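You operate a simulated robot arm through the tools that you are given. There is no shell and no other tool.

The job below is to be done with a simulated robot arm. You get a single attempt, and the scene is never put back.

## Task
Pack the flat case: switch off, lid on, both latches shut.

The check looks at the end state, three seconds after you hand in, the way a careful person would. Anything else that was tipped, shoved, dropped, spilled or broken makes it a failure. A push-on lid holds only when it is set on centred and level and pressed home; a screw cap is set on level and turned clockwise until tight.

## Robot
A 7-joint arm with a two-finger parallel gripper, fixed in place. Base frame: the origin is on the floor under the middle of its stand, x ahead of it, y to its left, z up; the work surface is at about z = 740. Readings come in mm, rad, newtons and seconds.
It reaches about 1372 mm from its shoulder. Its first joint turns from -2.601 to 2.601 rad. Payload 3.43 kg.
The tool frame sits at the grasp point between the pads (the TCP): z along the fingers, y along the line on which they close. The tips reach 30 mm beyond it. The gripper opens to 94 mm. The fingers are 28 mm wide and 10 mm thick; the gripper's body (50 by 96 mm) begins 55 mm behind the TCP.
Orientation is that of the tool frame in the base frame, as a unit quaternion [w, x, y, z]. With the fingers straight down and closing along the base's y, the tool's x points along the base's -x, its y along +y and its z along -z.

## Interface
- The arm moves only by the tool move_arm. Its argument "rows" is a list of rows, each a list of 2 entries, a list of its own where there are three numbers: the shift along the tool's x, y, z in mm, then the turn, a rotation vector about the tool's x, y, z in rad. In form: [[[x, y, z], [wx, wy, wz]], ...]. A call has 1 to 20 rows; each row is the pose to reach, as a shift and turn from the pose commanded when the call began, along the tool's axes at that moment. "claw" is the finger opening in mm, from 0 to 94, set as the call begins (left out, the last holds). Each row takes 0.2 s and may step no farther than 50 mm and 0.15 rad from the row before; otherwise, or with a gripper value out of range, the whole call is refused. A pose out of reach is approached as far as the arm can. The call stops where the force on the tool passes 90 N (or 10 N more than at its start, if that is more) or the arm is blocked; 0.2 s more then pass. Each finger travels about 45 mm/s and halts on what it meets, pressing with about 44 N; the grip force reading is that of the motor and also rises with nothing between the fingers. The clock runs only during rows and for 0.2 s after the last one: add rows that repeat a pose to give the fingers time. It gives the time, the measured TCP pose, the force on the tool (base axes), the opening and the grip force at its end, in the units of the frame above (readings bear some noise), with the torque about the TCP (base axes, N m) and any sound that the robot's microphone picked up.
- Cameras (640 x 400 px; columns grow to the right, rows downward): "scene" is fixed at [51.4, -649.2, 1464.3]; the picture's right is [0.23, -0.97, 0.00], its down [-0.61, -0.15, -0.78] and it looks along [0.76, 0.18, -0.63] (base axes); focal length 322 px, centre (320, 200). "wrist" rides on the gripper at [76, 14, -102] in the tool frame; the picture's right is [-0.18, 0.98, 0.00], its down [-0.75, -0.14, -0.64] and it looks along [-0.63, -0.12, 0.77] (tool axes); focal length 243 px, centre (320, 200). There is no depth. A picture from a camera that has moved, and an enlarged one, comes with that camera's place and axes in the base frame and with its lens.
- snapshot(camera): a new picture of that camera. It takes no simulated time.
- enlarge(camera, box): a new picture of the part [left, top, right, bottom] of that camera's present view, enlarged. It takes no simulated time.
- close_job(): hands the job in; it is judged then, once.

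Nothing tells you positions but the pictures and the camera data. Unless the task says otherwise, let go and move clear before handing in.

The tools are called after "Emit:" by a JSON object that holds its "method" and its "body". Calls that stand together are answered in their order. move_arm: Moves the arm, as the interface text tells. Its arguments: {"type":"object","properties":{"rows":{"type":"array"},"claw":{"type":"number"}},"required":["rows"]} The other tools are called the same way: snapshot (camera) takes a picture; enlarge (camera, box) takes an enlarged picture of a part of a camera's view; close_job () hands the job in.

At the start:

```text
clock: 0.0
eef_pos: [830.8, -532.2, 1147.9]
orientation: [0.001, 0.0, 1.0, 0.001]
force: [-0.1, -0.4, -0.9]
torque: [-0.01, -0.01, 0.01]
grip_width: 94.1
finger_force: 0.1
```

scene: 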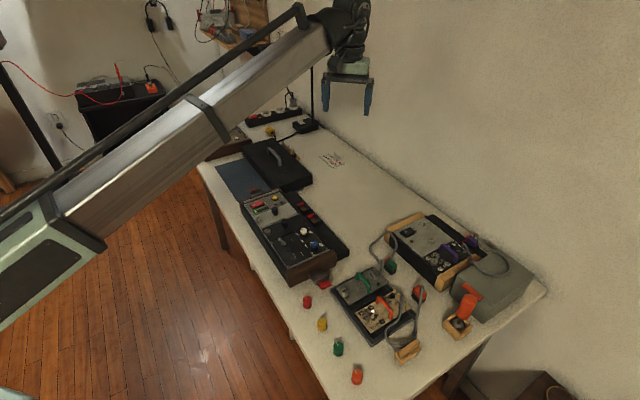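
wrist: 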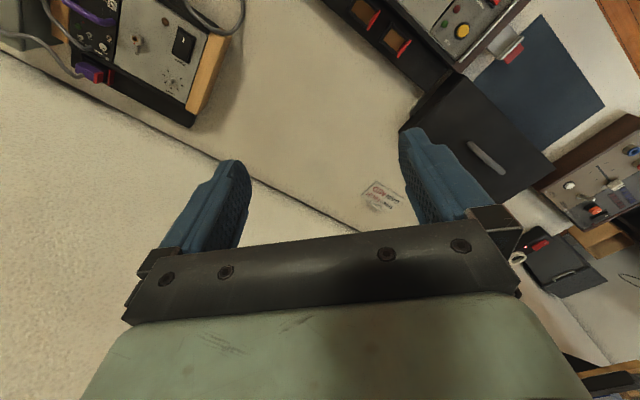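

I see a long bench with several electronics cases. I'll look closer at each to find the flat case, its lid, its latches and its switch.

Emit:
{"method": "enlarge", "body": {"camera": "scene", "box": [190, 120, 350, 220]}}

Emit:
{"method": "enlarge", "body": {"camera": "scene", "box": [230, 180, 390, 280]}}

Emit:
{"method": "enlarge", "body": {"camera": "scene", "box": [290, 250, 450, 350]}}

Emit:
{"method": "enlarge", "body": {"camera": "scene", "box": [370, 200, 550, 312]}}

Emit:
{"method": "enlarge", "body": {"camera": "wrist", "box": [400, 0, 640, 150]}}

Emit:
{"method": "enlarge", "body": {"camera": "wrist", "box": [400, 80, 640, 230]}}

```text
4.00 times, centred on (270, 170) of scene
camera zoom: at [51.4, -649.2, 1464.3], right [0.23, -0.97, 0.0], down [-0.61, -0.15, -0.78], along [0.76, 0.18, -0.63], focal length 1290 px, centre (520, 320)
```

zoom: 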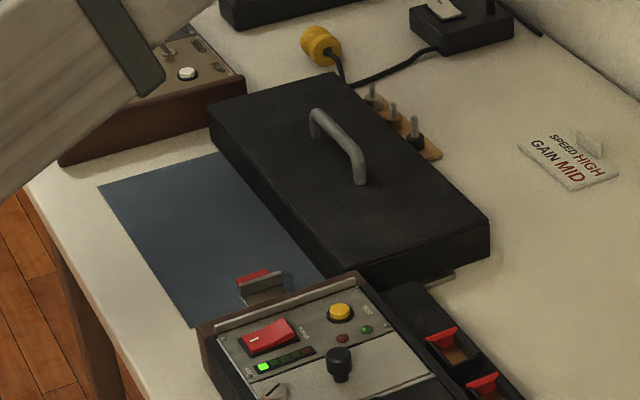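

```text
4.00 times, centred on (310, 230) of scene
camera zoom: at [51.4, -649.2, 1464.3], right [0.23, -0.97, 0.0], down [-0.61, -0.15, -0.78], along [0.76, 0.18, -0.63], focal length 1290 px, centre (360, 80)
```

zoom: 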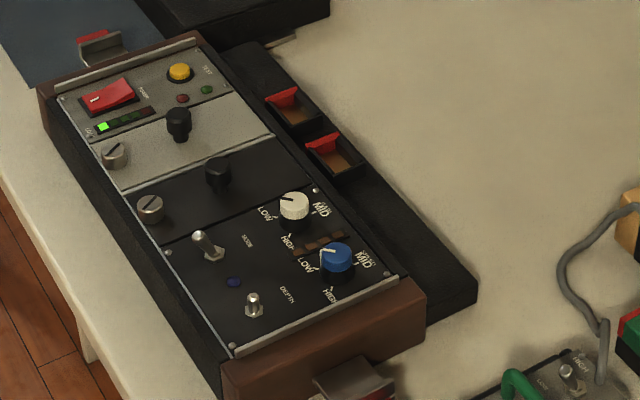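

```text
4.00 times, centred on (370, 300) of scene
camera zoom: at [51.4, -649.2, 1464.3], right [0.23, -0.97, 0.0], down [-0.61, -0.15, -0.78], along [0.76, 0.18, -0.63], focal length 1290 px, centre (120, -200)
```

zoom: 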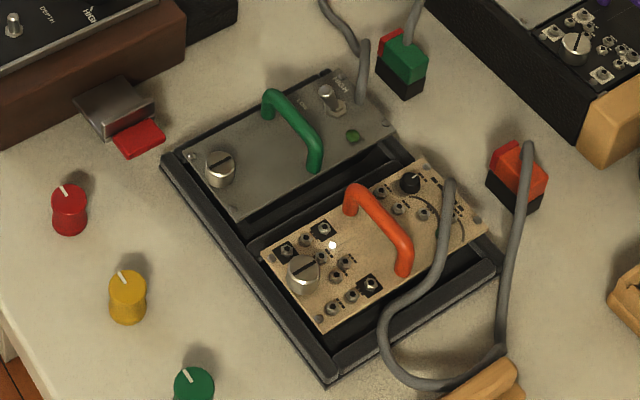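

```text
3.56 times, centred on (460, 256) of scene
camera zoom: at [51.4, -649.2, 1464.3], right [0.23, -0.97, 0.0], down [-0.61, -0.15, -0.78], along [0.76, 0.18, -0.63], focal length 1146 px, centre (-178, 1)
```

zoom: 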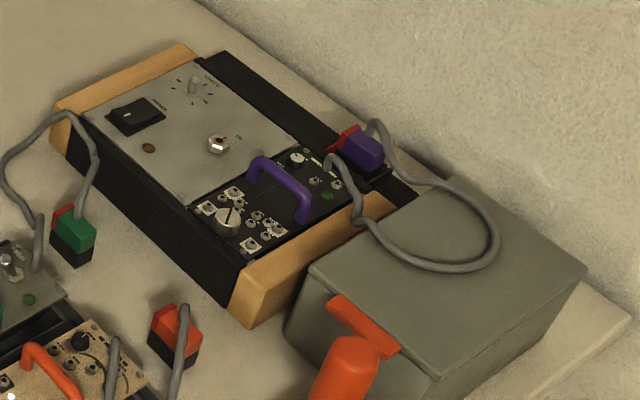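

```text
2.67 times, centred on (520, 75) of wrist
camera zoom: at [754.9, -518.0, 1251.3], right [0.18, 0.98, 0.0], down [0.75, -0.14, 0.64], along [0.63, -0.12, -0.77], focal length 647 px, centre (-213, 533)
```

zoom: 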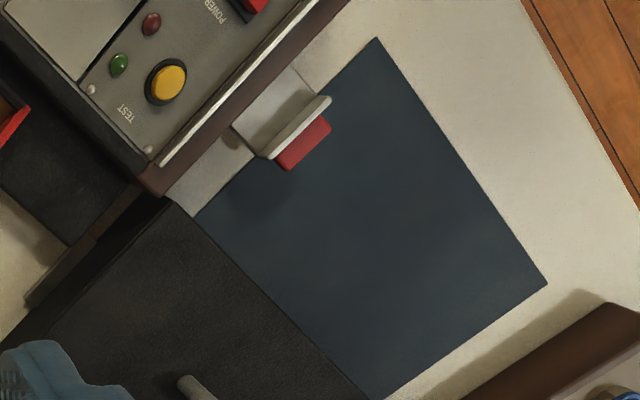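

```text
2.67 times, centred on (520, 155) of wrist
camera zoom: at [754.9, -518.0, 1251.3], right [0.18, 0.98, 0.0], down [0.75, -0.14, 0.64], along [0.63, -0.12, -0.77], focal length 647 px, centre (-213, 320)
```

zoom: 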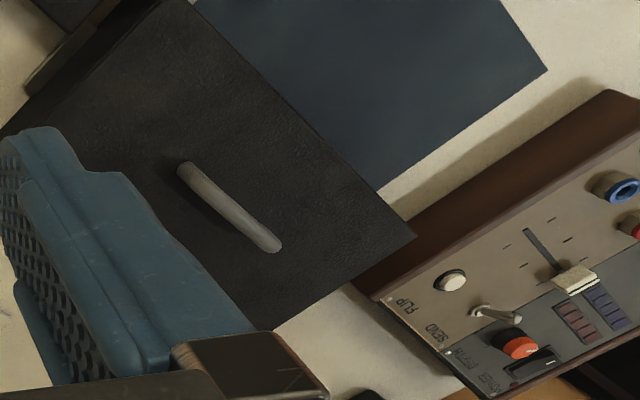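

The flat case appears to be the brown-ended unit, with its black leather lid beside it. The case centre is near (745,-390) and the lid is near (1060,-230). Next I'll move the wrist camera over the case for a closer look.

Emit:
{"method": "move_arm", "body": {"rows": [[[20, 25, 16], [0, 0, 0]], [[40, 50, 32], [0, 0, 0]], [[60, 75, 48], [0, 0, 0]], [[80, 100, 64], [0, 0, 0]], [[100, 125, 80], [0, 0, 0]], [[110, 143, 98], [0, 0, 0]]]}}

Emit:
{"method": "snapshot", "body": {"camera": "wrist"}}

Emit:
{"method": "snapshot", "body": {"camera": "scene"}}

```text
clock: 1.4
eef_pos: [722.0, -388.9, 1050.4]
orientation: [0.0, 0.0, 1.0, 0.0]
force: [-0.1, -1.3, 0.4]
torque: [0.0, -0.01, 0.02]
grip_width: 93.8
finger_force: 0.1
```

```text
taken
camera wrist: at [644.6, -375.1, 1153.9], right [0.18, 0.98, 0.0], down [0.75, -0.14, 0.64], along [0.63, -0.12, -0.77], focal length 243 px, centre (320, 200)
```

wrist: 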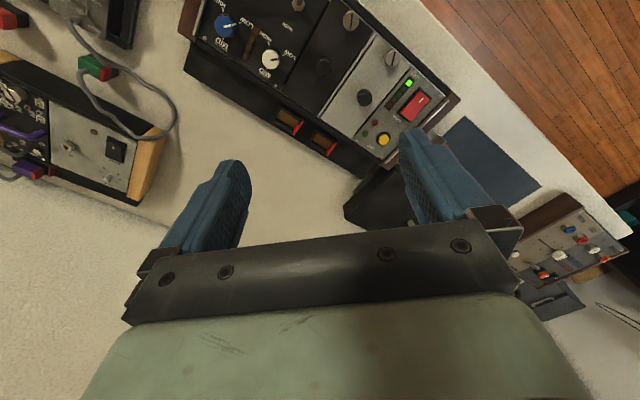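

```text
taken
```

scene: 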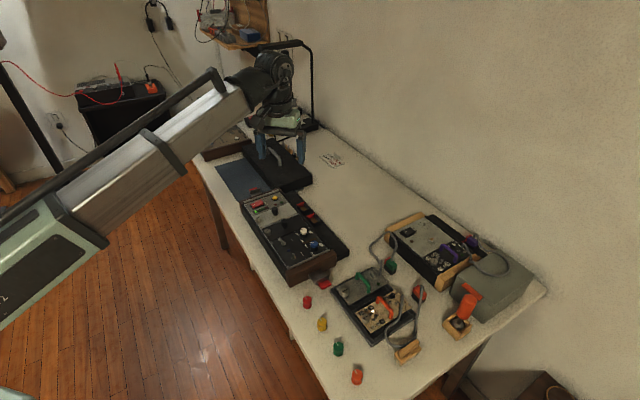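

The wrist camera confirms the rocker at about (784,-266,800). I'll rotate the tool by about 46° so it lines up with the case's long axis, which is also the handle grip orientation, and look again.

Emit:
{"method": "move_arm", "body": {"rows": [[[5, -3, 0], [0, 0, -0.135]], [[10, -6, 0], [0, 0, -0.27]], [[15, -9, 0], [0, 0, -0.405]], [[20, -12, 0], [0, 0, -0.54]], [[25, -15, 0], [0, 0, -0.675]], [[30, -20, 0], [0, 0, -0.8]]]}}

Emit:
{"method": "snapshot", "body": {"camera": "wrist"}}

```text
clock: 2.8
eef_pos: [692.4, -409.1, 1050.0]
orientation: [0.0, -0.391, 0.92, 0.0]
force: [0.2, -0.3, -0.6]
torque: [-0.03, 0.0, 0.02]
grip_width: 93.9
finger_force: 0.0
```

```text
taken
camera wrist: at [627.9, -454.3, 1153.0], right [-0.58, 0.82, 0.0], down [0.63, 0.44, 0.64], along [0.52, 0.37, -0.77], focal length 243 px, centre (320, 200)
```

wrist: 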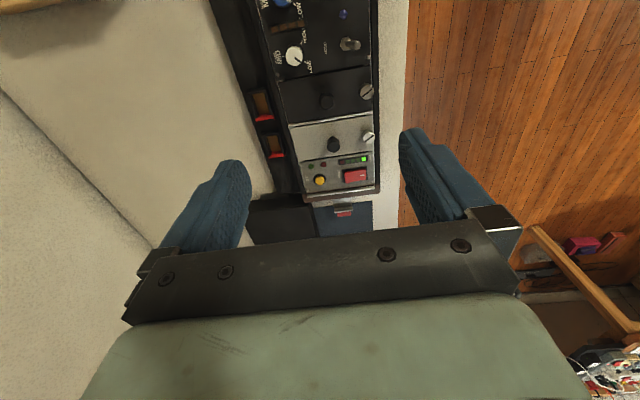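

The view now runs along the case. I'll back off along its axis so the whole case, including both ends, is in view.

Emit:
{"method": "move_arm", "body": {"rows": [[[45, 0, 0], [0, 0, 0]], [[90, 0, 0], [0, 0, 0]], [[135, 0, 0], [0, 0, 0]]]}}

Emit:
{"method": "snapshot", "body": {"camera": "wrist"}}

Emit:
{"method": "enlarge", "body": {"camera": "wrist", "box": [200, 0, 440, 150]}}

```text
clock: 3.6
eef_pos: [599.5, -506.3, 1050.7]
orientation: [0.0, -0.39, 0.921, 0.0]
force: [0.0, -0.4, 1.0]
torque: [0.0, 0.0, 0.01]
grip_width: 93.9
finger_force: 0.1
```

```text
taken
camera wrist: at [534.0, -550.6, 1153.0], right [-0.58, 0.82, 0.0], down [0.63, 0.44, 0.64], along [0.52, 0.37, -0.77], focal length 243 px, centre (320, 200)
```

wrist: 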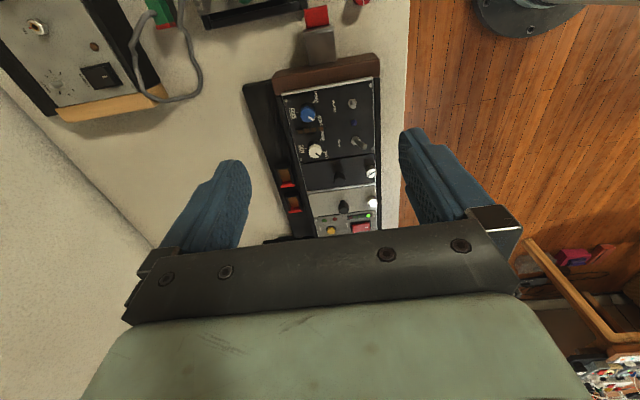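

```text
2.67 times, centred on (320, 75) of wrist
camera zoom: at [534.0, -550.6, 1153.0], right [-0.58, 0.82, 0.0], down [0.63, 0.44, 0.64], along [0.52, 0.37, -0.77], focal length 647 px, centre (320, 533)
```

zoom: 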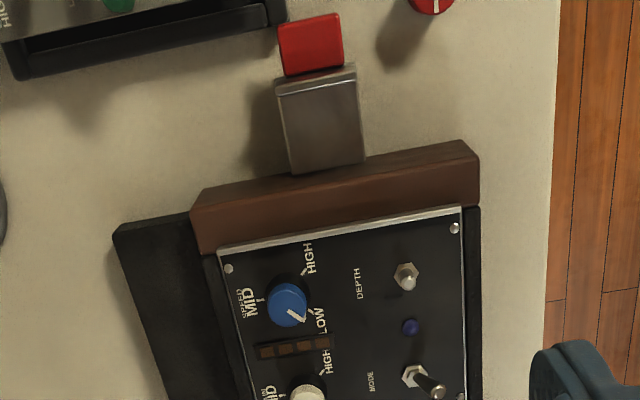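

The near latch is a metal flap folded outward, hinged low on the brown end at about (588,-505,760), with a lip and a red tab at its outer end. Next I'll look at the lid up close.

Emit:
{"method": "move_arm", "body": {"rows": [[[-42, -17, 0], [0, 0, 0]], [[-84, -34, 0], [0, 0, 0]], [[-126, -51, 0], [0, 0, 0]], [[-168, -68, 0], [0, 0, 0]], [[-210, -85, 0], [0, 0, 0]], [[-252, -102, 0], [0, 0, 0]], [[-294, -119, 0], [0, 0, 0]], [[-335, -136, 0], [0, 0, 0]]]}}

Emit:
{"method": "snapshot", "body": {"camera": "wrist"}}

Emit:
{"method": "enlarge", "body": {"camera": "wrist", "box": [240, 0, 480, 150]}}

Emit:
{"method": "enlarge", "body": {"camera": "scene", "box": [230, 130, 330, 210]}}

```text
clock: 5.4
eef_pos: [928.5, -360.3, 1051.1]
orientation: [0.0, -0.389, 0.921, 0.0]
force: [-0.5, -0.2, 0.1]
torque: [-0.01, 0.01, 0.0]
grip_width: 94.0
finger_force: 0.2
```

```text
taken
camera wrist: at [864.7, -405.1, 1154.4], right [-0.58, 0.82, 0.0], down [0.63, 0.44, 0.64], along [0.52, 0.37, -0.77], focal length 243 px, centre (320, 200)
```

wrist: 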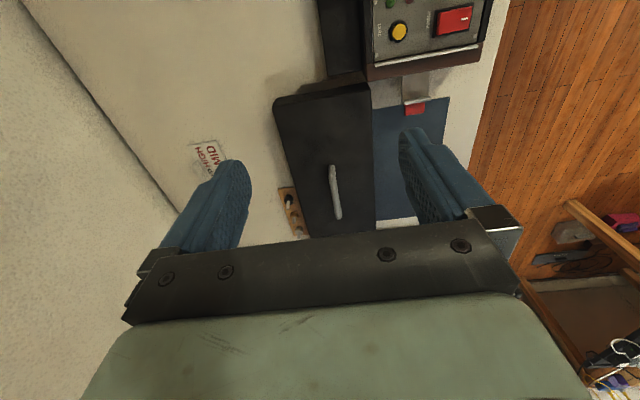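

```text
2.67 times, centred on (360, 75) of wrist
camera zoom: at [864.7, -405.1, 1154.4], right [-0.58, 0.82, 0.0], down [0.63, 0.44, 0.64], along [0.52, 0.37, -0.77], focal length 647 px, centre (213, 533)
```

zoom: 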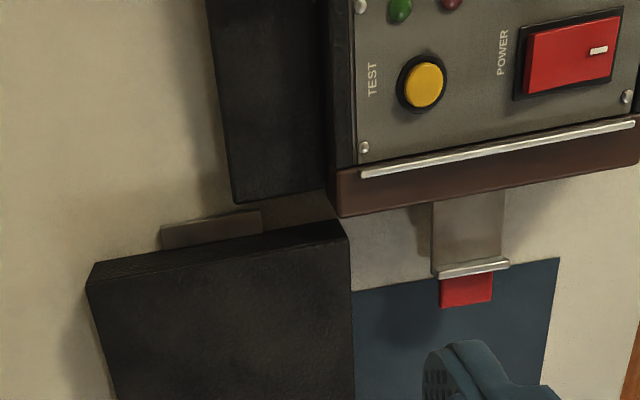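

```text
5.00 times, centred on (280, 170) of scene
camera zoom: at [51.4, -649.2, 1464.3], right [0.23, -0.97, 0.0], down [-0.61, -0.15, -0.78], along [0.76, 0.18, -0.63], focal length 1612 px, centre (520, 350)
```

zoom: 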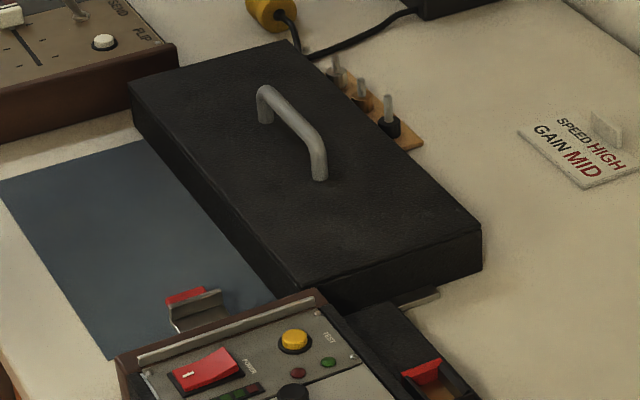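

The lid has grey keeper tongues at the bottom of its ends, and the latch lips will hook over these. I'll zoom in on the rocker, the latch and the lid tongue.

Emit:
{"method": "enlarge", "body": {"camera": "wrist", "box": [424, 0, 488, 40]}}

Emit:
{"method": "enlarge", "body": {"camera": "wrist", "box": [380, 60, 460, 110]}}

Emit:
{"method": "enlarge", "body": {"camera": "scene", "box": [248, 190, 296, 220]}}

Emit:
{"method": "enlarge", "body": {"camera": "scene", "box": [300, 265, 364, 305]}}

Emit:
{"method": "enlarge", "body": {"camera": "wrist", "box": [260, 60, 420, 160]}}

Emit:
{"method": "enlarge", "body": {"camera": "wrist", "box": [260, 150, 420, 250]}}

```text
10.00 times, centred on (456, 20) of wrist
camera zoom: at [864.7, -405.1, 1154.4], right [-0.58, 0.82, 0.0], down [0.63, 0.44, 0.64], along [0.52, 0.37, -0.77], focal length 2426 px, centre (-1040, 2000)
```

zoom: 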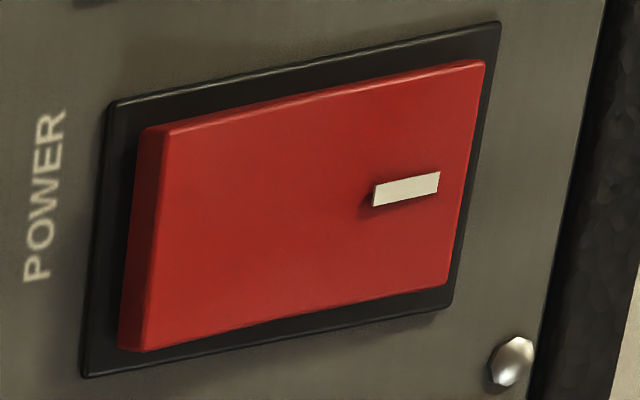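

```text
8.00 times, centred on (420, 85) of wrist
camera zoom: at [864.7, -405.1, 1154.4], right [-0.58, 0.82, 0.0], down [0.63, 0.44, 0.64], along [0.52, 0.37, -0.77], focal length 1941 px, centre (-480, 1120)
```

zoom: 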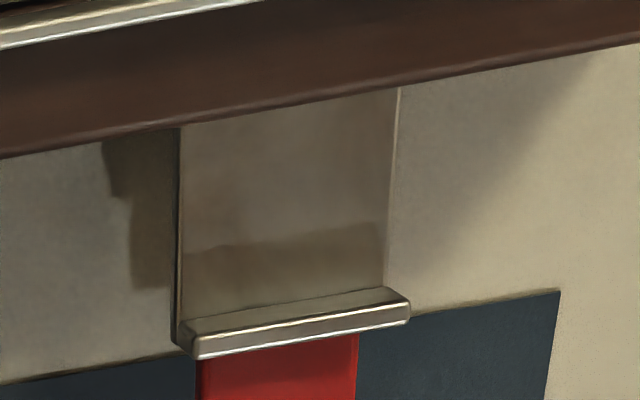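

```text
13.33 times, centred on (272, 205) of scene
camera zoom: at [51.4, -649.2, 1464.3], right [0.23, -0.97, 0.0], down [-0.61, -0.15, -0.78], along [0.76, 0.18, -0.63], focal length 4299 px, centre (960, 133)
```

zoom: 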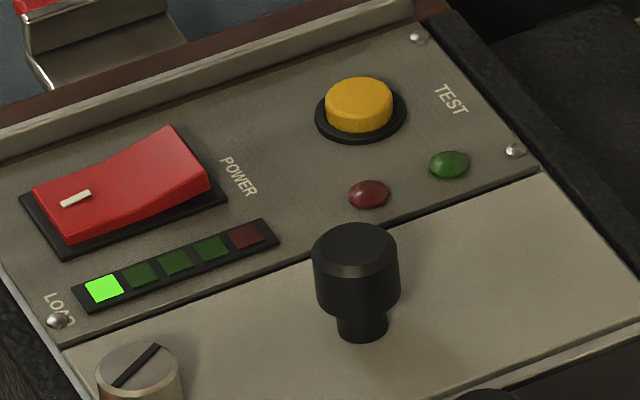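

```text
10.00 times, centred on (332, 285) of scene
camera zoom: at [51.4, -649.2, 1464.3], right [0.23, -0.97, 0.0], down [-0.61, -0.15, -0.78], along [0.76, 0.18, -0.63], focal length 3224 px, centre (200, -650)
```

zoom: 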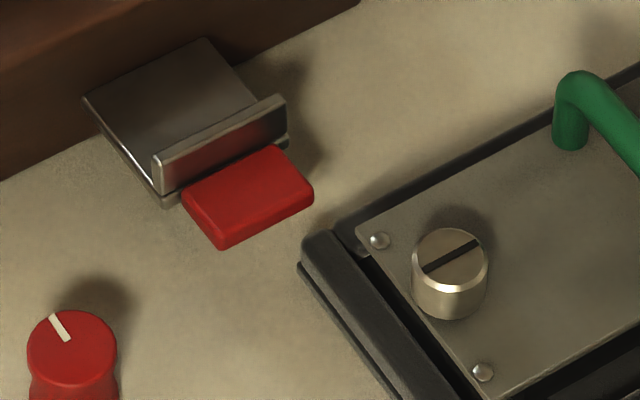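

```text
4.00 times, centred on (340, 110) of wrist
camera zoom: at [864.7, -405.1, 1154.4], right [-0.58, 0.82, 0.0], down [0.63, 0.44, 0.64], along [0.52, 0.37, -0.77], focal length 970 px, centre (240, 560)
```

zoom: 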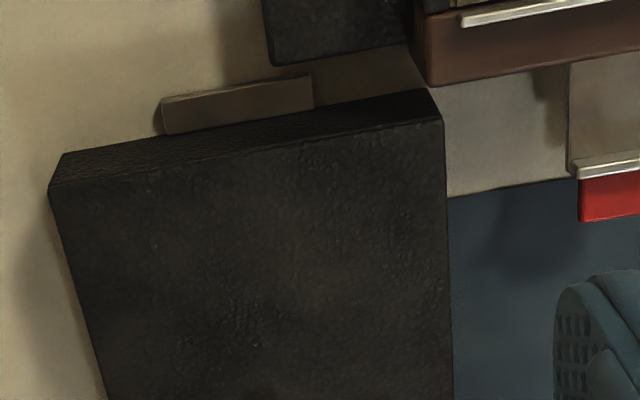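

```text
4.00 times, centred on (340, 200) of wrist
camera zoom: at [864.7, -405.1, 1154.4], right [-0.58, 0.82, 0.0], down [0.63, 0.44, 0.64], along [0.52, 0.37, -0.77], focal length 970 px, centre (240, 200)
```

zoom: 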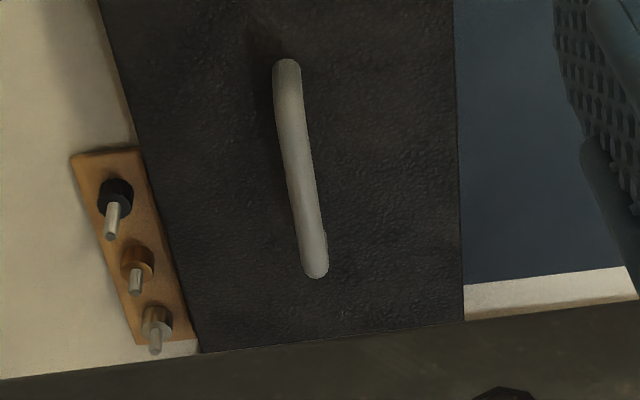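

The rocker's white-mark side is down (on), and its raised side is next to the "POWER" label, so that is the side to press. The lid is about 37 mm tall with yaw near 45°. I'll now take matching views of the case to measure its pose.

Emit:
{"method": "move_arm", "body": {"rows": [[[45, 17, 0], [0, 0, 0]], [[90, 34, 0], [0, 0, 0]], [[135, 51, 0], [0, 0, 0]], [[180, 68, 0], [0, 0, 0]], [[225, 85, 0], [0, 0, 0]], [[270, 102, 0], [0, 0, 0]], [[315, 120, 0], [0, 0, 0]], [[350, 134, 0], [0, 0, 0]], [[378.5, 146, 0], [0, 0, 0]]]}}

Emit:
{"method": "snapshot", "body": {"camera": "wrist"}}

Emit:
{"method": "enlarge", "body": {"camera": "wrist", "box": [240, 50, 400, 150]}}

Emit:
{"method": "enlarge", "body": {"camera": "wrist", "box": [240, 140, 400, 240]}}

Emit:
{"method": "enlarge", "body": {"camera": "wrist", "box": [260, 0, 420, 100]}}

```text
clock: 7.4
eef_pos: [560.4, -531.0, 1049.2]
orientation: [0.0, -0.389, 0.921, 0.001]
force: [-0.6, 0.4, 0.4]
torque: [0.02, 0.02, 0.01]
grip_width: 93.9
finger_force: 0.0
```

```text
taken
camera wrist: at [496.1, -575.1, 1152.3], right [-0.58, 0.82, 0.0], down [0.63, 0.44, 0.64], along [0.52, 0.37, -0.77], focal length 243 px, centre (320, 200)
```

wrist: 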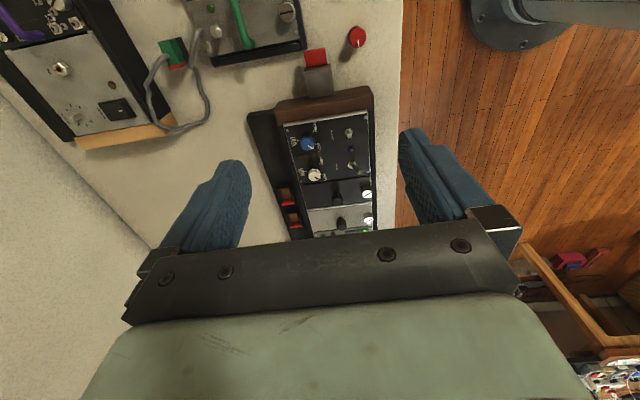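

```text
4.00 times, centred on (320, 100) of wrist
camera zoom: at [496.1, -575.1, 1152.3], right [-0.58, 0.82, 0.0], down [0.63, 0.44, 0.64], along [0.52, 0.37, -0.77], focal length 970 px, centre (320, 600)
```

zoom: 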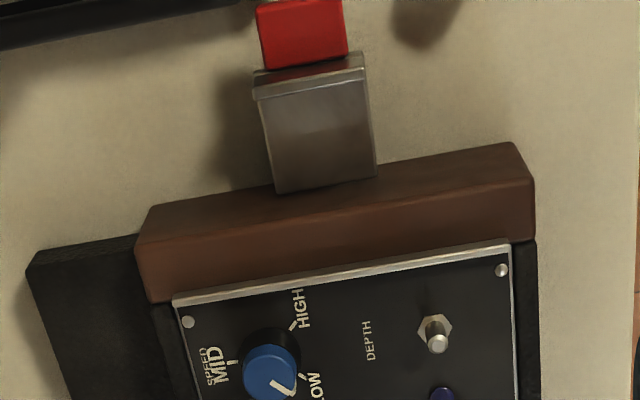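

```text
4.00 times, centred on (320, 190) of wrist
camera zoom: at [496.1, -575.1, 1152.3], right [-0.58, 0.82, 0.0], down [0.63, 0.44, 0.64], along [0.52, 0.37, -0.77], focal length 970 px, centre (320, 240)
```

zoom: 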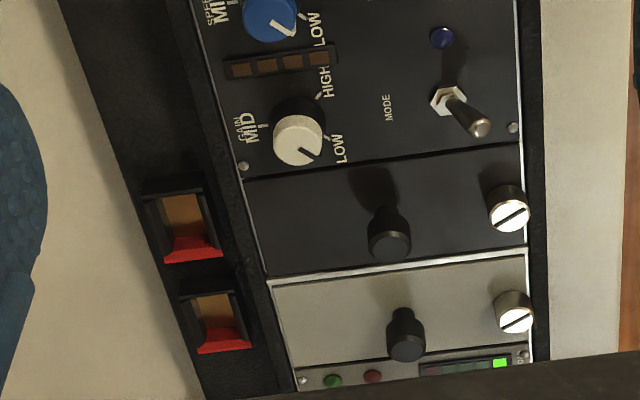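

```text
4.00 times, centred on (340, 50) of wrist
camera zoom: at [496.1, -575.1, 1152.3], right [-0.58, 0.82, 0.0], down [0.63, 0.44, 0.64], along [0.52, 0.37, -0.77], focal length 970 px, centre (240, 800)
```

zoom: 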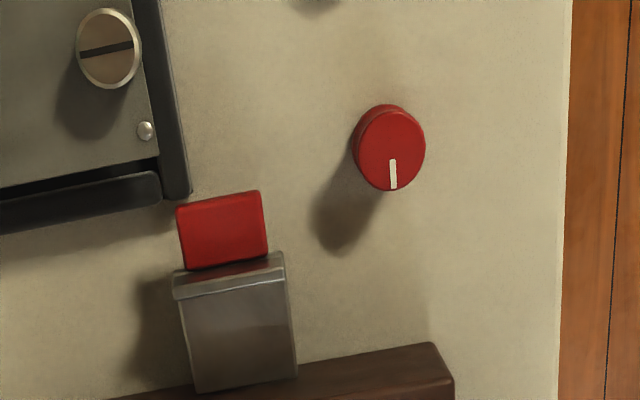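

I need finer detail on the case's near end, so I'll zoom in on its edges from both cameras.

Emit:
{"method": "enlarge", "body": {"camera": "wrist", "box": [268, 80, 332, 120]}}

Emit:
{"method": "enlarge", "body": {"camera": "wrist", "box": [320, 80, 384, 120]}}

Emit:
{"method": "enlarge", "body": {"camera": "scene", "box": [276, 235, 356, 285]}}

Emit:
{"method": "enlarge", "body": {"camera": "scene", "box": [230, 185, 310, 235]}}

```text
10.00 times, centred on (300, 100) of wrist
camera zoom: at [496.1, -575.1, 1152.3], right [-0.58, 0.82, 0.0], down [0.63, 0.44, 0.64], along [0.52, 0.37, -0.77], focal length 2426 px, centre (520, 1200)
```

zoom: 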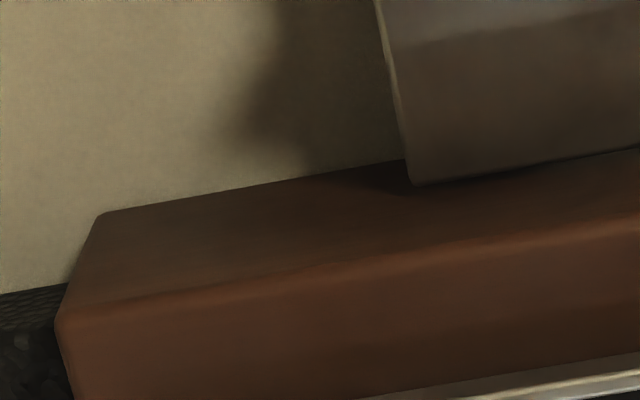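

```text
10.00 times, centred on (352, 100) of wrist
camera zoom: at [496.1, -575.1, 1152.3], right [-0.58, 0.82, 0.0], down [0.63, 0.44, 0.64], along [0.52, 0.37, -0.77], focal length 2426 px, centre (0, 1200)
```

zoom: 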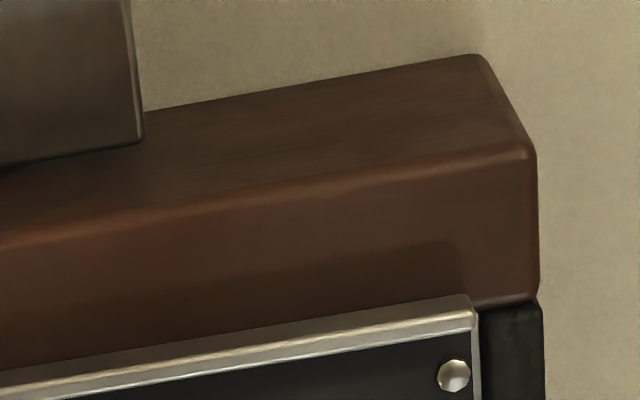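

```text
8.00 times, centred on (316, 260) of scene
camera zoom: at [51.4, -649.2, 1464.3], right [0.23, -0.97, 0.0], down [-0.61, -0.15, -0.78], along [0.76, 0.18, -0.63], focal length 2580 px, centre (352, -280)
```

zoom: 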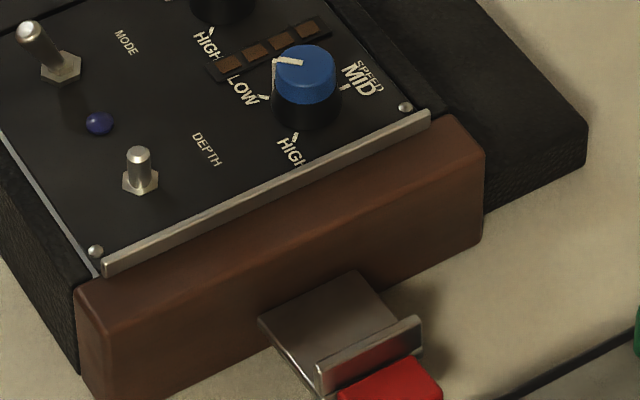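

```text
8.00 times, centred on (270, 210) of scene
camera zoom: at [51.4, -649.2, 1464.3], right [0.23, -0.97, 0.0], down [-0.61, -0.15, -0.78], along [0.76, 0.18, -0.63], focal length 2580 px, centre (720, 120)
```

zoom: 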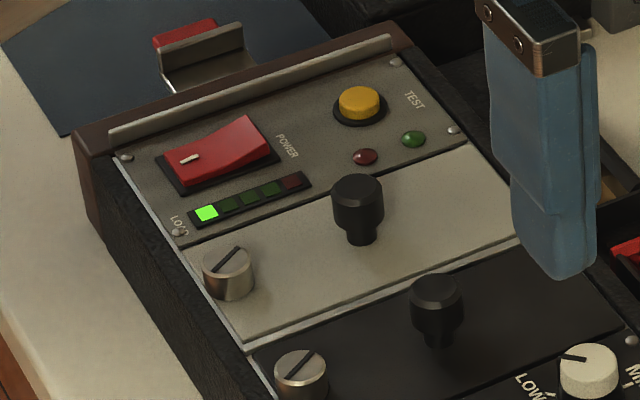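

The case's near-end top edge is at about z=788, its mid-point is at about (592,-502), and it is parallel to the lid. Next I'll view the case's far end from the same relative pose.

Emit:
{"method": "move_arm", "body": {"rows": [[[-45, -1, 0], [0, 0, 0]], [[-90, -2, 0], [0, 0, 0]], [[-135, -3, 0], [0, 0, 0]], [[-180, -4, 0], [0, 0, 0]], [[-225, -5, 0], [0, 0, 0]], [[-270, -6, 0], [0, 0, 0]], [[-315, -7, 0], [0, 0, 0]], [[-359, -8, 0], [0, 0, 0]]]}}

Emit:
{"method": "enlarge", "body": {"camera": "wrist", "box": [240, 50, 400, 150]}}

Emit:
{"method": "enlarge", "body": {"camera": "wrist", "box": [268, 80, 332, 120]}}

Emit:
{"method": "enlarge", "body": {"camera": "wrist", "box": [320, 80, 384, 120]}}

Emit:
{"method": "snapshot", "body": {"camera": "wrist"}}

```text
clock: 9.2
eef_pos: [816.6, -278.1, 1050.9]
orientation: [0.0, -0.39, 0.921, -0.001]
force: [0.0, 0.7, -0.1]
torque: [0.01, -0.02, -0.01]
grip_width: 94.1
finger_force: 0.0
```

```text
4.00 times, centred on (320, 100) of wrist
camera zoom: at [752.4, -322.7, 1154.4], right [-0.58, 0.82, 0.0], down [0.63, 0.44, 0.64], along [0.52, 0.37, -0.77], focal length 970 px, centre (320, 600)
```

zoom: 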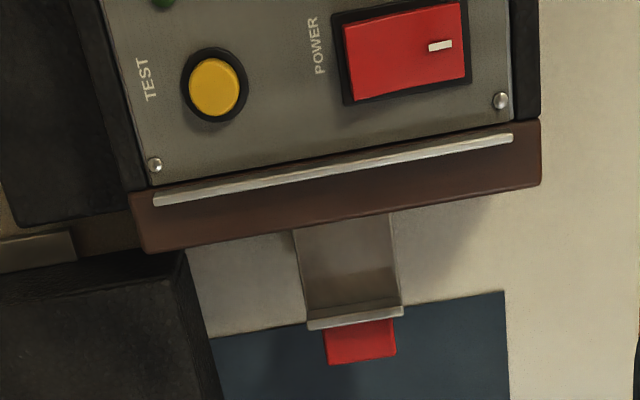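

```text
10.00 times, centred on (300, 100) of wrist
camera zoom: at [752.4, -322.7, 1154.4], right [-0.58, 0.82, 0.0], down [0.63, 0.44, 0.64], along [0.52, 0.37, -0.77], focal length 2426 px, centre (520, 1200)
```

zoom: 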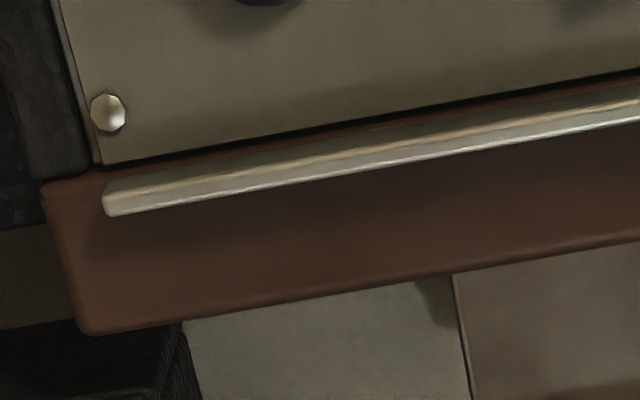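

```text
10.00 times, centred on (352, 100) of wrist
camera zoom: at [752.4, -322.7, 1154.4], right [-0.58, 0.82, 0.0], down [0.63, 0.44, 0.64], along [0.52, 0.37, -0.77], focal length 2426 px, centre (0, 1200)
```

zoom: 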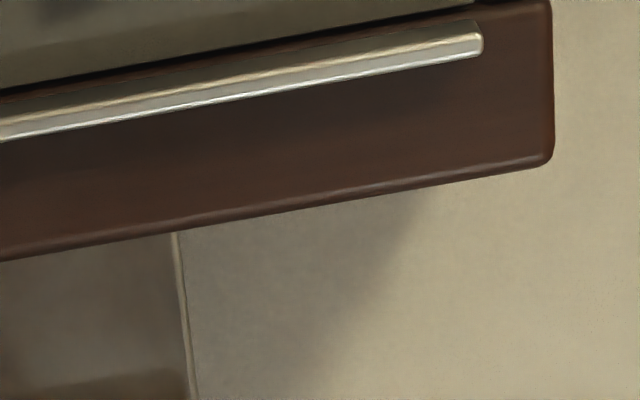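

```text
taken
camera wrist: at [752.4, -322.7, 1154.4], right [-0.58, 0.82, 0.0], down [0.63, 0.44, 0.64], along [0.52, 0.37, -0.77], focal length 243 px, centre (320, 200)
```

wrist: 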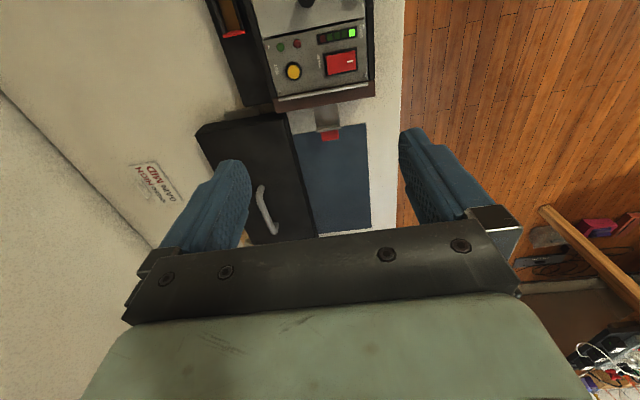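

The case spans about 362 × 147 mm with its centre near (721,-373) and yaw 45°. I'll do the same for the lid's far end.

Emit:
{"method": "move_arm", "body": {"rows": [[[-42, -17, 0], [0, 0, 0]], [[-84, -34, 0], [0, 0, 0]], [[-126, -51, 0], [0, 0, 0]], [[-168, -68, 0], [0, 0, 0]], [[-210, -85, 0], [0, 0, 0]], [[-252, -102, 0], [0, 0, 0]], [[-294, -118, 0], [0, 0, 0]], [[-335, -134, 0], [0, 0, 0]], [[-363, -145.6, 0], [0, 0, 0]]]}}

Emit:
{"method": "snapshot", "body": {"camera": "wrist"}}

Emit:
{"method": "enlarge", "body": {"camera": "wrist", "box": [240, 50, 400, 150]}}

Emit:
{"method": "enlarge", "body": {"camera": "wrist", "box": [268, 80, 332, 120]}}

Emit:
{"method": "enlarge", "body": {"camera": "wrist", "box": [320, 80, 384, 120]}}

Emit:
{"method": "snapshot", "body": {"camera": "scene"}}

```text
clock: 11.2
eef_pos: [1174.0, -118.3, 1050.8]
orientation: [0.0, -0.389, 0.921, 0.0]
force: [0.1, 0.4, 0.2]
torque: [0.02, -0.01, -0.02]
grip_width: 94.0
finger_force: 0.0
```

```text
taken
camera wrist: at [1108.9, -164.1, 1154.0], right [-0.58, 0.82, 0.0], down [0.63, 0.44, 0.64], along [0.53, 0.37, -0.77], focal length 243 px, centre (320, 200)
```

wrist: 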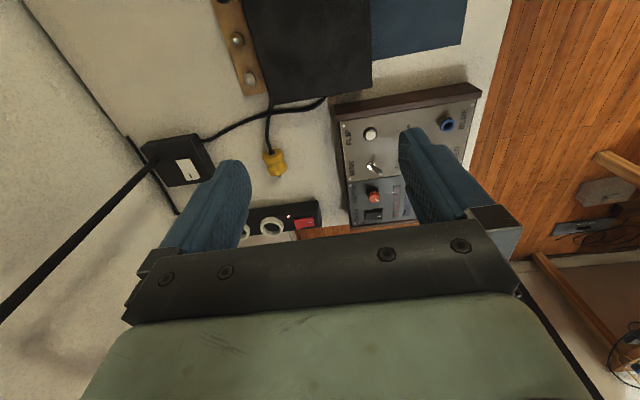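

```text
4.00 times, centred on (320, 100) of wrist
camera zoom: at [1108.9, -164.1, 1154.0], right [-0.58, 0.82, 0.0], down [0.63, 0.44, 0.64], along [0.53, 0.37, -0.77], focal length 970 px, centre (320, 600)
```

zoom: 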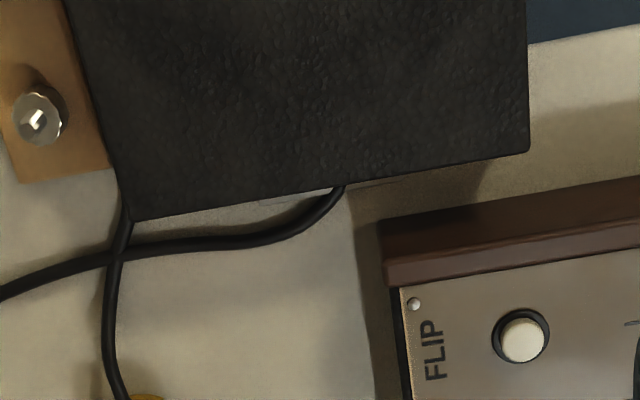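

```text
10.00 times, centred on (300, 100) of wrist
camera zoom: at [1108.9, -164.1, 1154.0], right [-0.58, 0.82, 0.0], down [0.63, 0.44, 0.64], along [0.53, 0.37, -0.77], focal length 2426 px, centre (520, 1200)
```

zoom: 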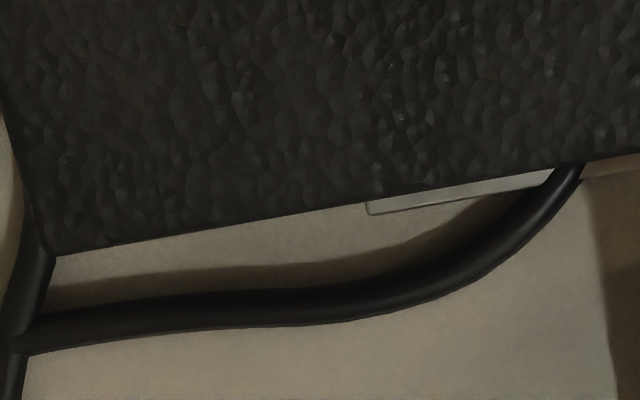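

```text
10.00 times, centred on (352, 100) of wrist
camera zoom: at [1108.9, -164.1, 1154.0], right [-0.58, 0.82, 0.0], down [0.63, 0.44, 0.64], along [0.53, 0.37, -0.77], focal length 2426 px, centre (0, 1200)
```

zoom: 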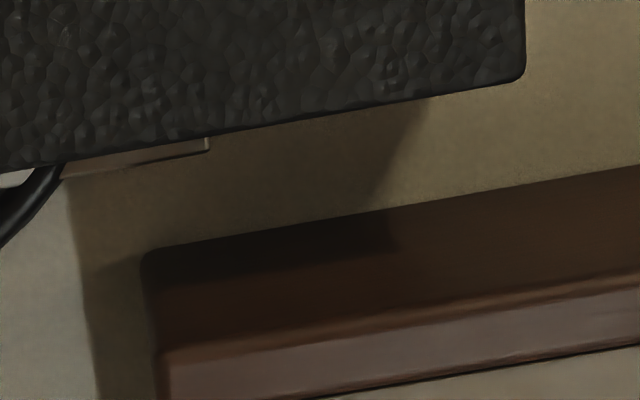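

```text
taken
```

scene: 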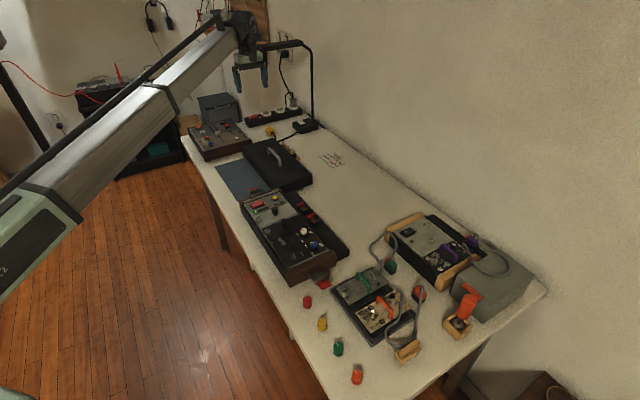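

A cable runs near the lid's far end, so before planning the lift I need to know whether it touches the lid. I'll zoom in from the scene camera and then from above.

Emit:
{"method": "enlarge", "body": {"camera": "scene", "box": [240, 115, 304, 155]}}

Emit:
{"method": "enlarge", "body": {"camera": "wrist", "box": [150, 60, 360, 191]}}

Emit:
{"method": "move_arm", "body": {"rows": [[[-40, 0, 0], [0, 0, 0]], [[-75, 0, 0], [0, 0, 0]]]}}

Emit:
{"method": "enlarge", "body": {"camera": "wrist", "box": [200, 0, 360, 100]}}

Emit:
{"method": "enlarge", "body": {"camera": "wrist", "box": [290, 0, 354, 40]}}

```text
10.00 times, centred on (272, 135) of scene
camera zoom: at [51.4, -649.2, 1464.3], right [0.23, -0.97, 0.0], down [-0.61, -0.15, -0.78], along [0.76, 0.18, -0.63], focal length 3224 px, centre (800, 850)
```

zoom: 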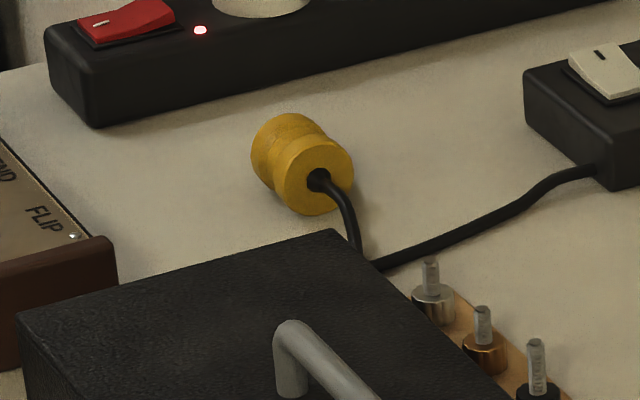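

```text
3.05 times, centred on (255, 126) of wrist
camera zoom: at [1108.9, -164.1, 1154.0], right [-0.58, 0.82, 0.0], down [0.63, 0.44, 0.64], along [0.53, 0.37, -0.77], focal length 739 px, centre (518, 427)
```

zoom: 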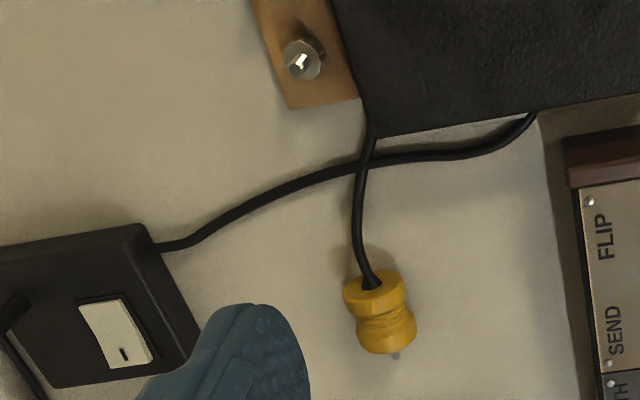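

```text
clock: 11.8
eef_pos: [1195.8, -64.1, 1043.3]
orientation: [0.001, -0.389, 0.921, 0.0]
force: [0.0, 0.0, 0.2]
torque: [0.02, 0.02, 0.01]
grip_width: 93.7
finger_force: 0.2
out of reach, approached as far as the arm can: row 1, 2
```

```text
4.00 times, centred on (280, 50) of wrist
camera zoom: at [1130.8, -108.5, 1145.9], right [-0.58, 0.82, 0.0], down [0.63, 0.44, 0.64], along [0.53, 0.37, -0.77], focal length 970 px, centre (480, 800)
```

zoom: 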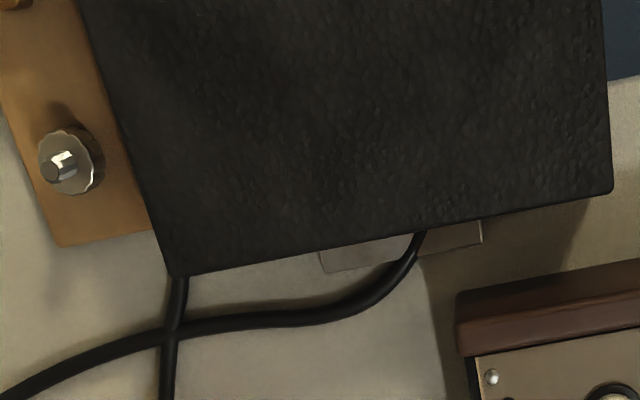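

```text
10.00 times, centred on (322, 20) of wrist
camera zoom: at [1130.8, -108.5, 1145.9], right [-0.58, 0.82, 0.0], down [0.63, 0.44, 0.64], along [0.53, 0.37, -0.77], focal length 2426 px, centre (300, 2000)
```

zoom: 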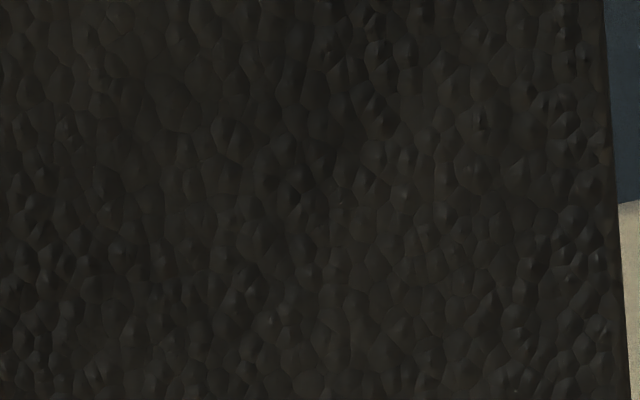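

The cable crosses the far tongue and then disappears behind the lid's end, so I need a view along the far end face. I'll rotate the wrist by 90° at a safe height to get one.

Emit:
{"method": "move_arm", "body": {"rows": [[[10, 0, -5], [0, 0, -0.14]], [[15, 0, -8], [0, 0, -0.28]], [[15, 0, -8], [0, 0, -0.42]], [[15, 0, -8], [0, 0, -0.56]], [[15, 0, -8], [0, 0, -0.7]], [[15, 0, -8], [0, 0, -0.84]], [[15, 0, -8], [0, 0, -0.98]], [[15, 0, -8], [0, 0, -1.12]], [[15, 0, -8], [0, 0, -1.26]], [[15, 0, -8], [0, 0, -1.4]], [[15, 0, -8], [0, 0, -1.5]], [[15, 0, -8], [0, 0, -1.57]]]}}

Emit:
{"method": "snapshot", "body": {"camera": "wrist"}}

Emit:
{"method": "snapshot", "body": {"camera": "scene"}}

```text
clock: 14.4
eef_pos: [1185.3, -74.9, 1053.0]
orientation: [0.0, 0.927, -0.376, 0.0]
force: [-0.4, -0.3, -0.1]
torque: [-0.05, -0.01, 0.01]
grip_width: 94.3
finger_force: 0.1
```

```text
taken
camera wrist: at [1229.2, -137.8, 1155.0], right [-0.82, -0.58, 0.0], down [-0.44, 0.63, 0.64], along [-0.37, 0.52, -0.77], focal length 243 px, centre (320, 200)
```

wrist: 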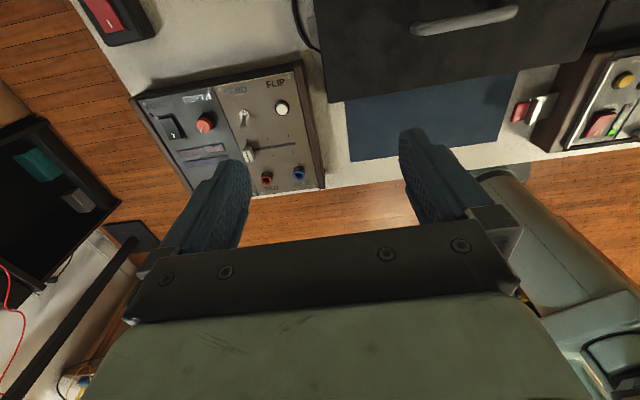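

```text
taken
```

scene: 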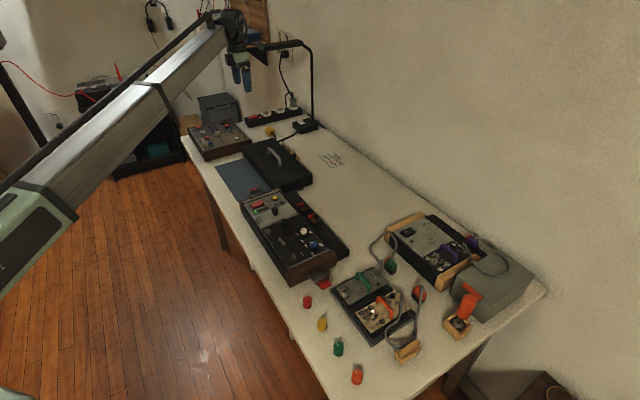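

The far end of the lid and the cable are now visible near the top of the view. I'll zoom in there.

Emit:
{"method": "enlarge", "body": {"camera": "wrist", "box": [270, 0, 366, 60]}}

Emit:
{"method": "enlarge", "body": {"camera": "wrist", "box": [240, 0, 480, 150]}}

```text
6.67 times, centred on (318, 30) of wrist
camera zoom: at [1229.2, -137.8, 1155.0], right [-0.82, -0.58, 0.0], down [-0.44, 0.63, 0.64], along [-0.37, 0.52, -0.77], focal length 1618 px, centre (333, 1333)
```

zoom: 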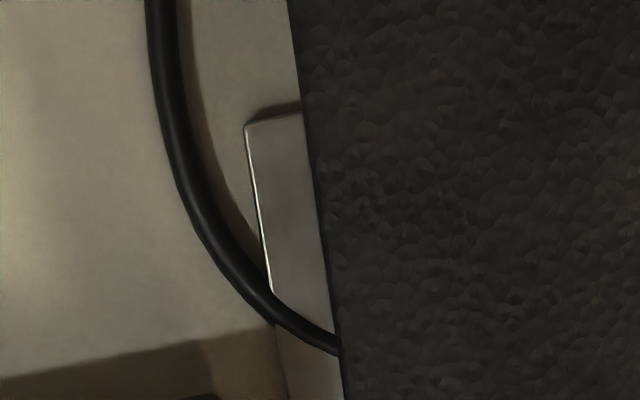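

```text
2.67 times, centred on (360, 75) of wrist
camera zoom: at [1229.2, -137.8, 1155.0], right [-0.82, -0.58, 0.0], down [-0.44, 0.63, 0.64], along [-0.37, 0.52, -0.77], focal length 647 px, centre (213, 533)
```

zoom: 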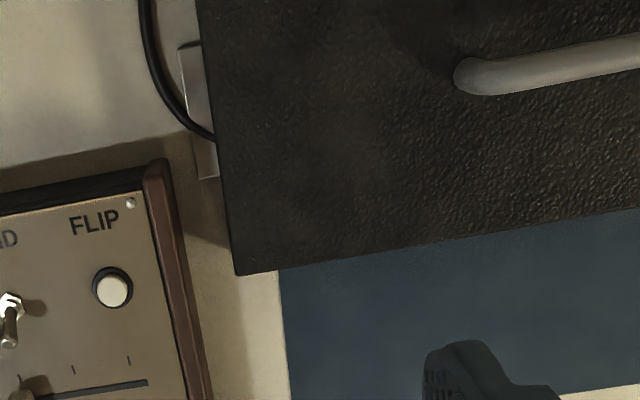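

The cable just meets the lid's end wall over the tongue, so I'll lift gently there and watch it. Now the switch: I'll rotate back, close the fingers and go above the rocker's raised side at about (801,-272).

Emit:
{"method": "move_arm", "body": {"rows": [[[-12.6, 37.2, 4.8], [0, 0, 0.144]], [[-25.2, 74.4, 9.6], [0, 0, 0.288]], [[-37.8, 111.6, 14.4], [0, 0, 0.432]], [[-50.4, 148.8, 19.2], [0, 0, 0.576]], [[-63, 186, 24], [0, 0, 0.72]], [[-75.6, 223.2, 28.8], [0, 0, 0.864]], [[-88.2, 260.4, 33.6], [0, 0, 1.008]], [[-100.8, 297.6, 38.4], [0, 0, 1.152]], [[-113.4, 334.8, 43.2], [0, 0, 1.296]], [[-126, 372, 48], [0, 0, 1.44]], [[-138.6, 409, 53], [0, 0, 1.584]]], "claw": 0}}

Emit:
{"method": "snapshot", "body": {"camera": "wrist"}}

Emit:
{"method": "enlarge", "body": {"camera": "scene", "box": [230, 150, 310, 230]}}

```text
clock: 16.8
eef_pos: [799.9, -271.1, 999.0]
orientation: [0.0, -0.382, 0.924, 0.0]
force: [-0.9, -0.6, -1.0]
torque: [0.01, -0.01, 0.01]
grip_width: 0.0
finger_force: 32.9
```

```text
taken
camera wrist: at [735.1, -314.7, 1101.4], right [-0.56, 0.83, 0.0], down [0.63, 0.43, 0.64], along [0.53, 0.36, -0.77], focal length 243 px, centre (320, 200)
```

wrist: 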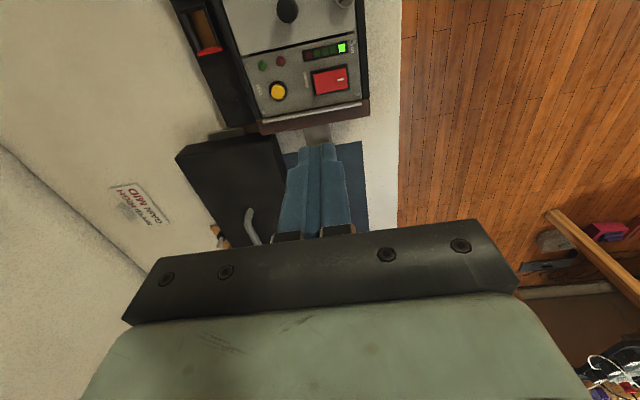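

```text
5.00 times, centred on (270, 190) of scene
camera zoom: at [51.4, -649.2, 1464.3], right [0.23, -0.97, 0.0], down [-0.61, -0.15, -0.78], along [0.76, 0.18, -0.63], focal length 1612 px, centre (570, 250)
```

zoom: 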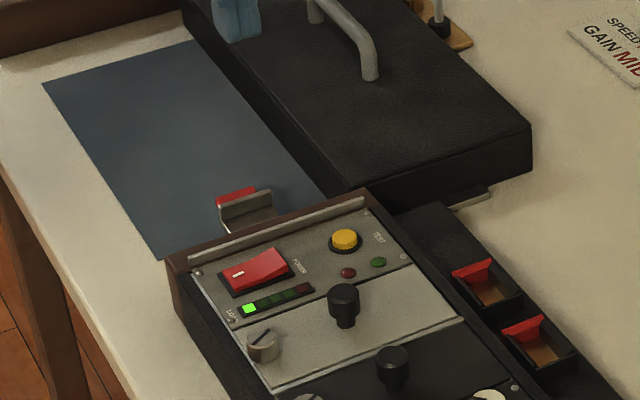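

The fingertips are closed and above the rocker's raised side. I'll descend close to it, then check the alignment.

Emit:
{"method": "move_arm", "body": {"rows": [[[0, 0, 45], [0, 0, 0]], [[0, 0, 90], [0, 0, 0]], [[0, 0, 130], [0, 0, 0]], [[0, 0, 155], [0, 0, 0]]]}}

Emit:
{"method": "enlarge", "body": {"camera": "wrist", "box": [240, 80, 400, 180]}}

Emit:
{"method": "enlarge", "body": {"camera": "scene", "box": [230, 170, 310, 220]}}

```text
clock: 17.8
eef_pos: [799.8, -270.1, 844.0]
orientation: [0.0, -0.383, 0.924, 0.0]
force: [-0.9, 0.0, 0.5]
torque: [0.02, 0.0, 0.0]
grip_width: 0.0
finger_force: 33.2
```

```text
4.00 times, centred on (320, 130) of wrist
camera zoom: at [735.7, -314.5, 946.8], right [-0.57, 0.82, 0.0], down [0.63, 0.43, 0.64], along [0.53, 0.36, -0.77], focal length 970 px, centre (320, 480)
```

zoom: 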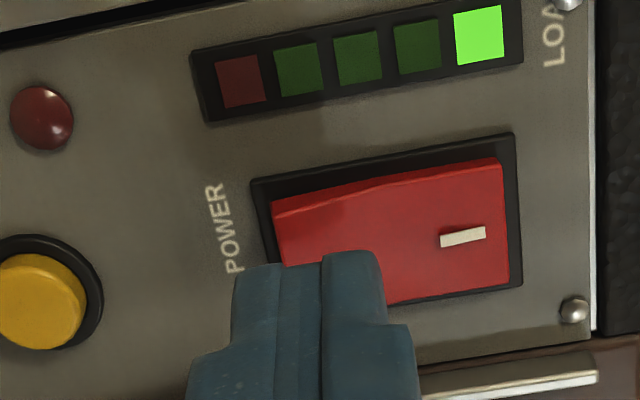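

```text
8.00 times, centred on (270, 195) of scene
camera zoom: at [51.4, -649.2, 1464.3], right [0.23, -0.97, 0.0], down [-0.61, -0.15, -0.78], along [0.76, 0.18, -0.63], focal length 2580 px, centre (720, 240)
```

zoom: 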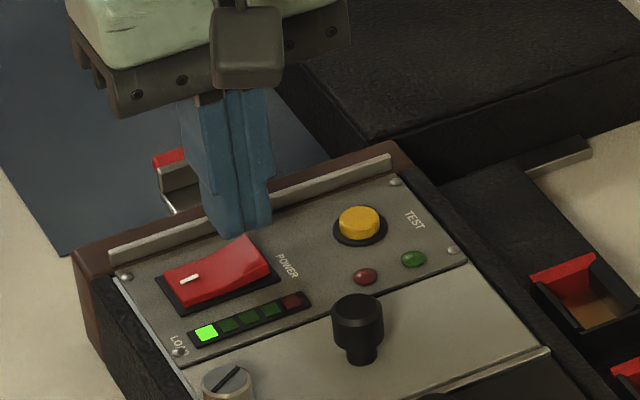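

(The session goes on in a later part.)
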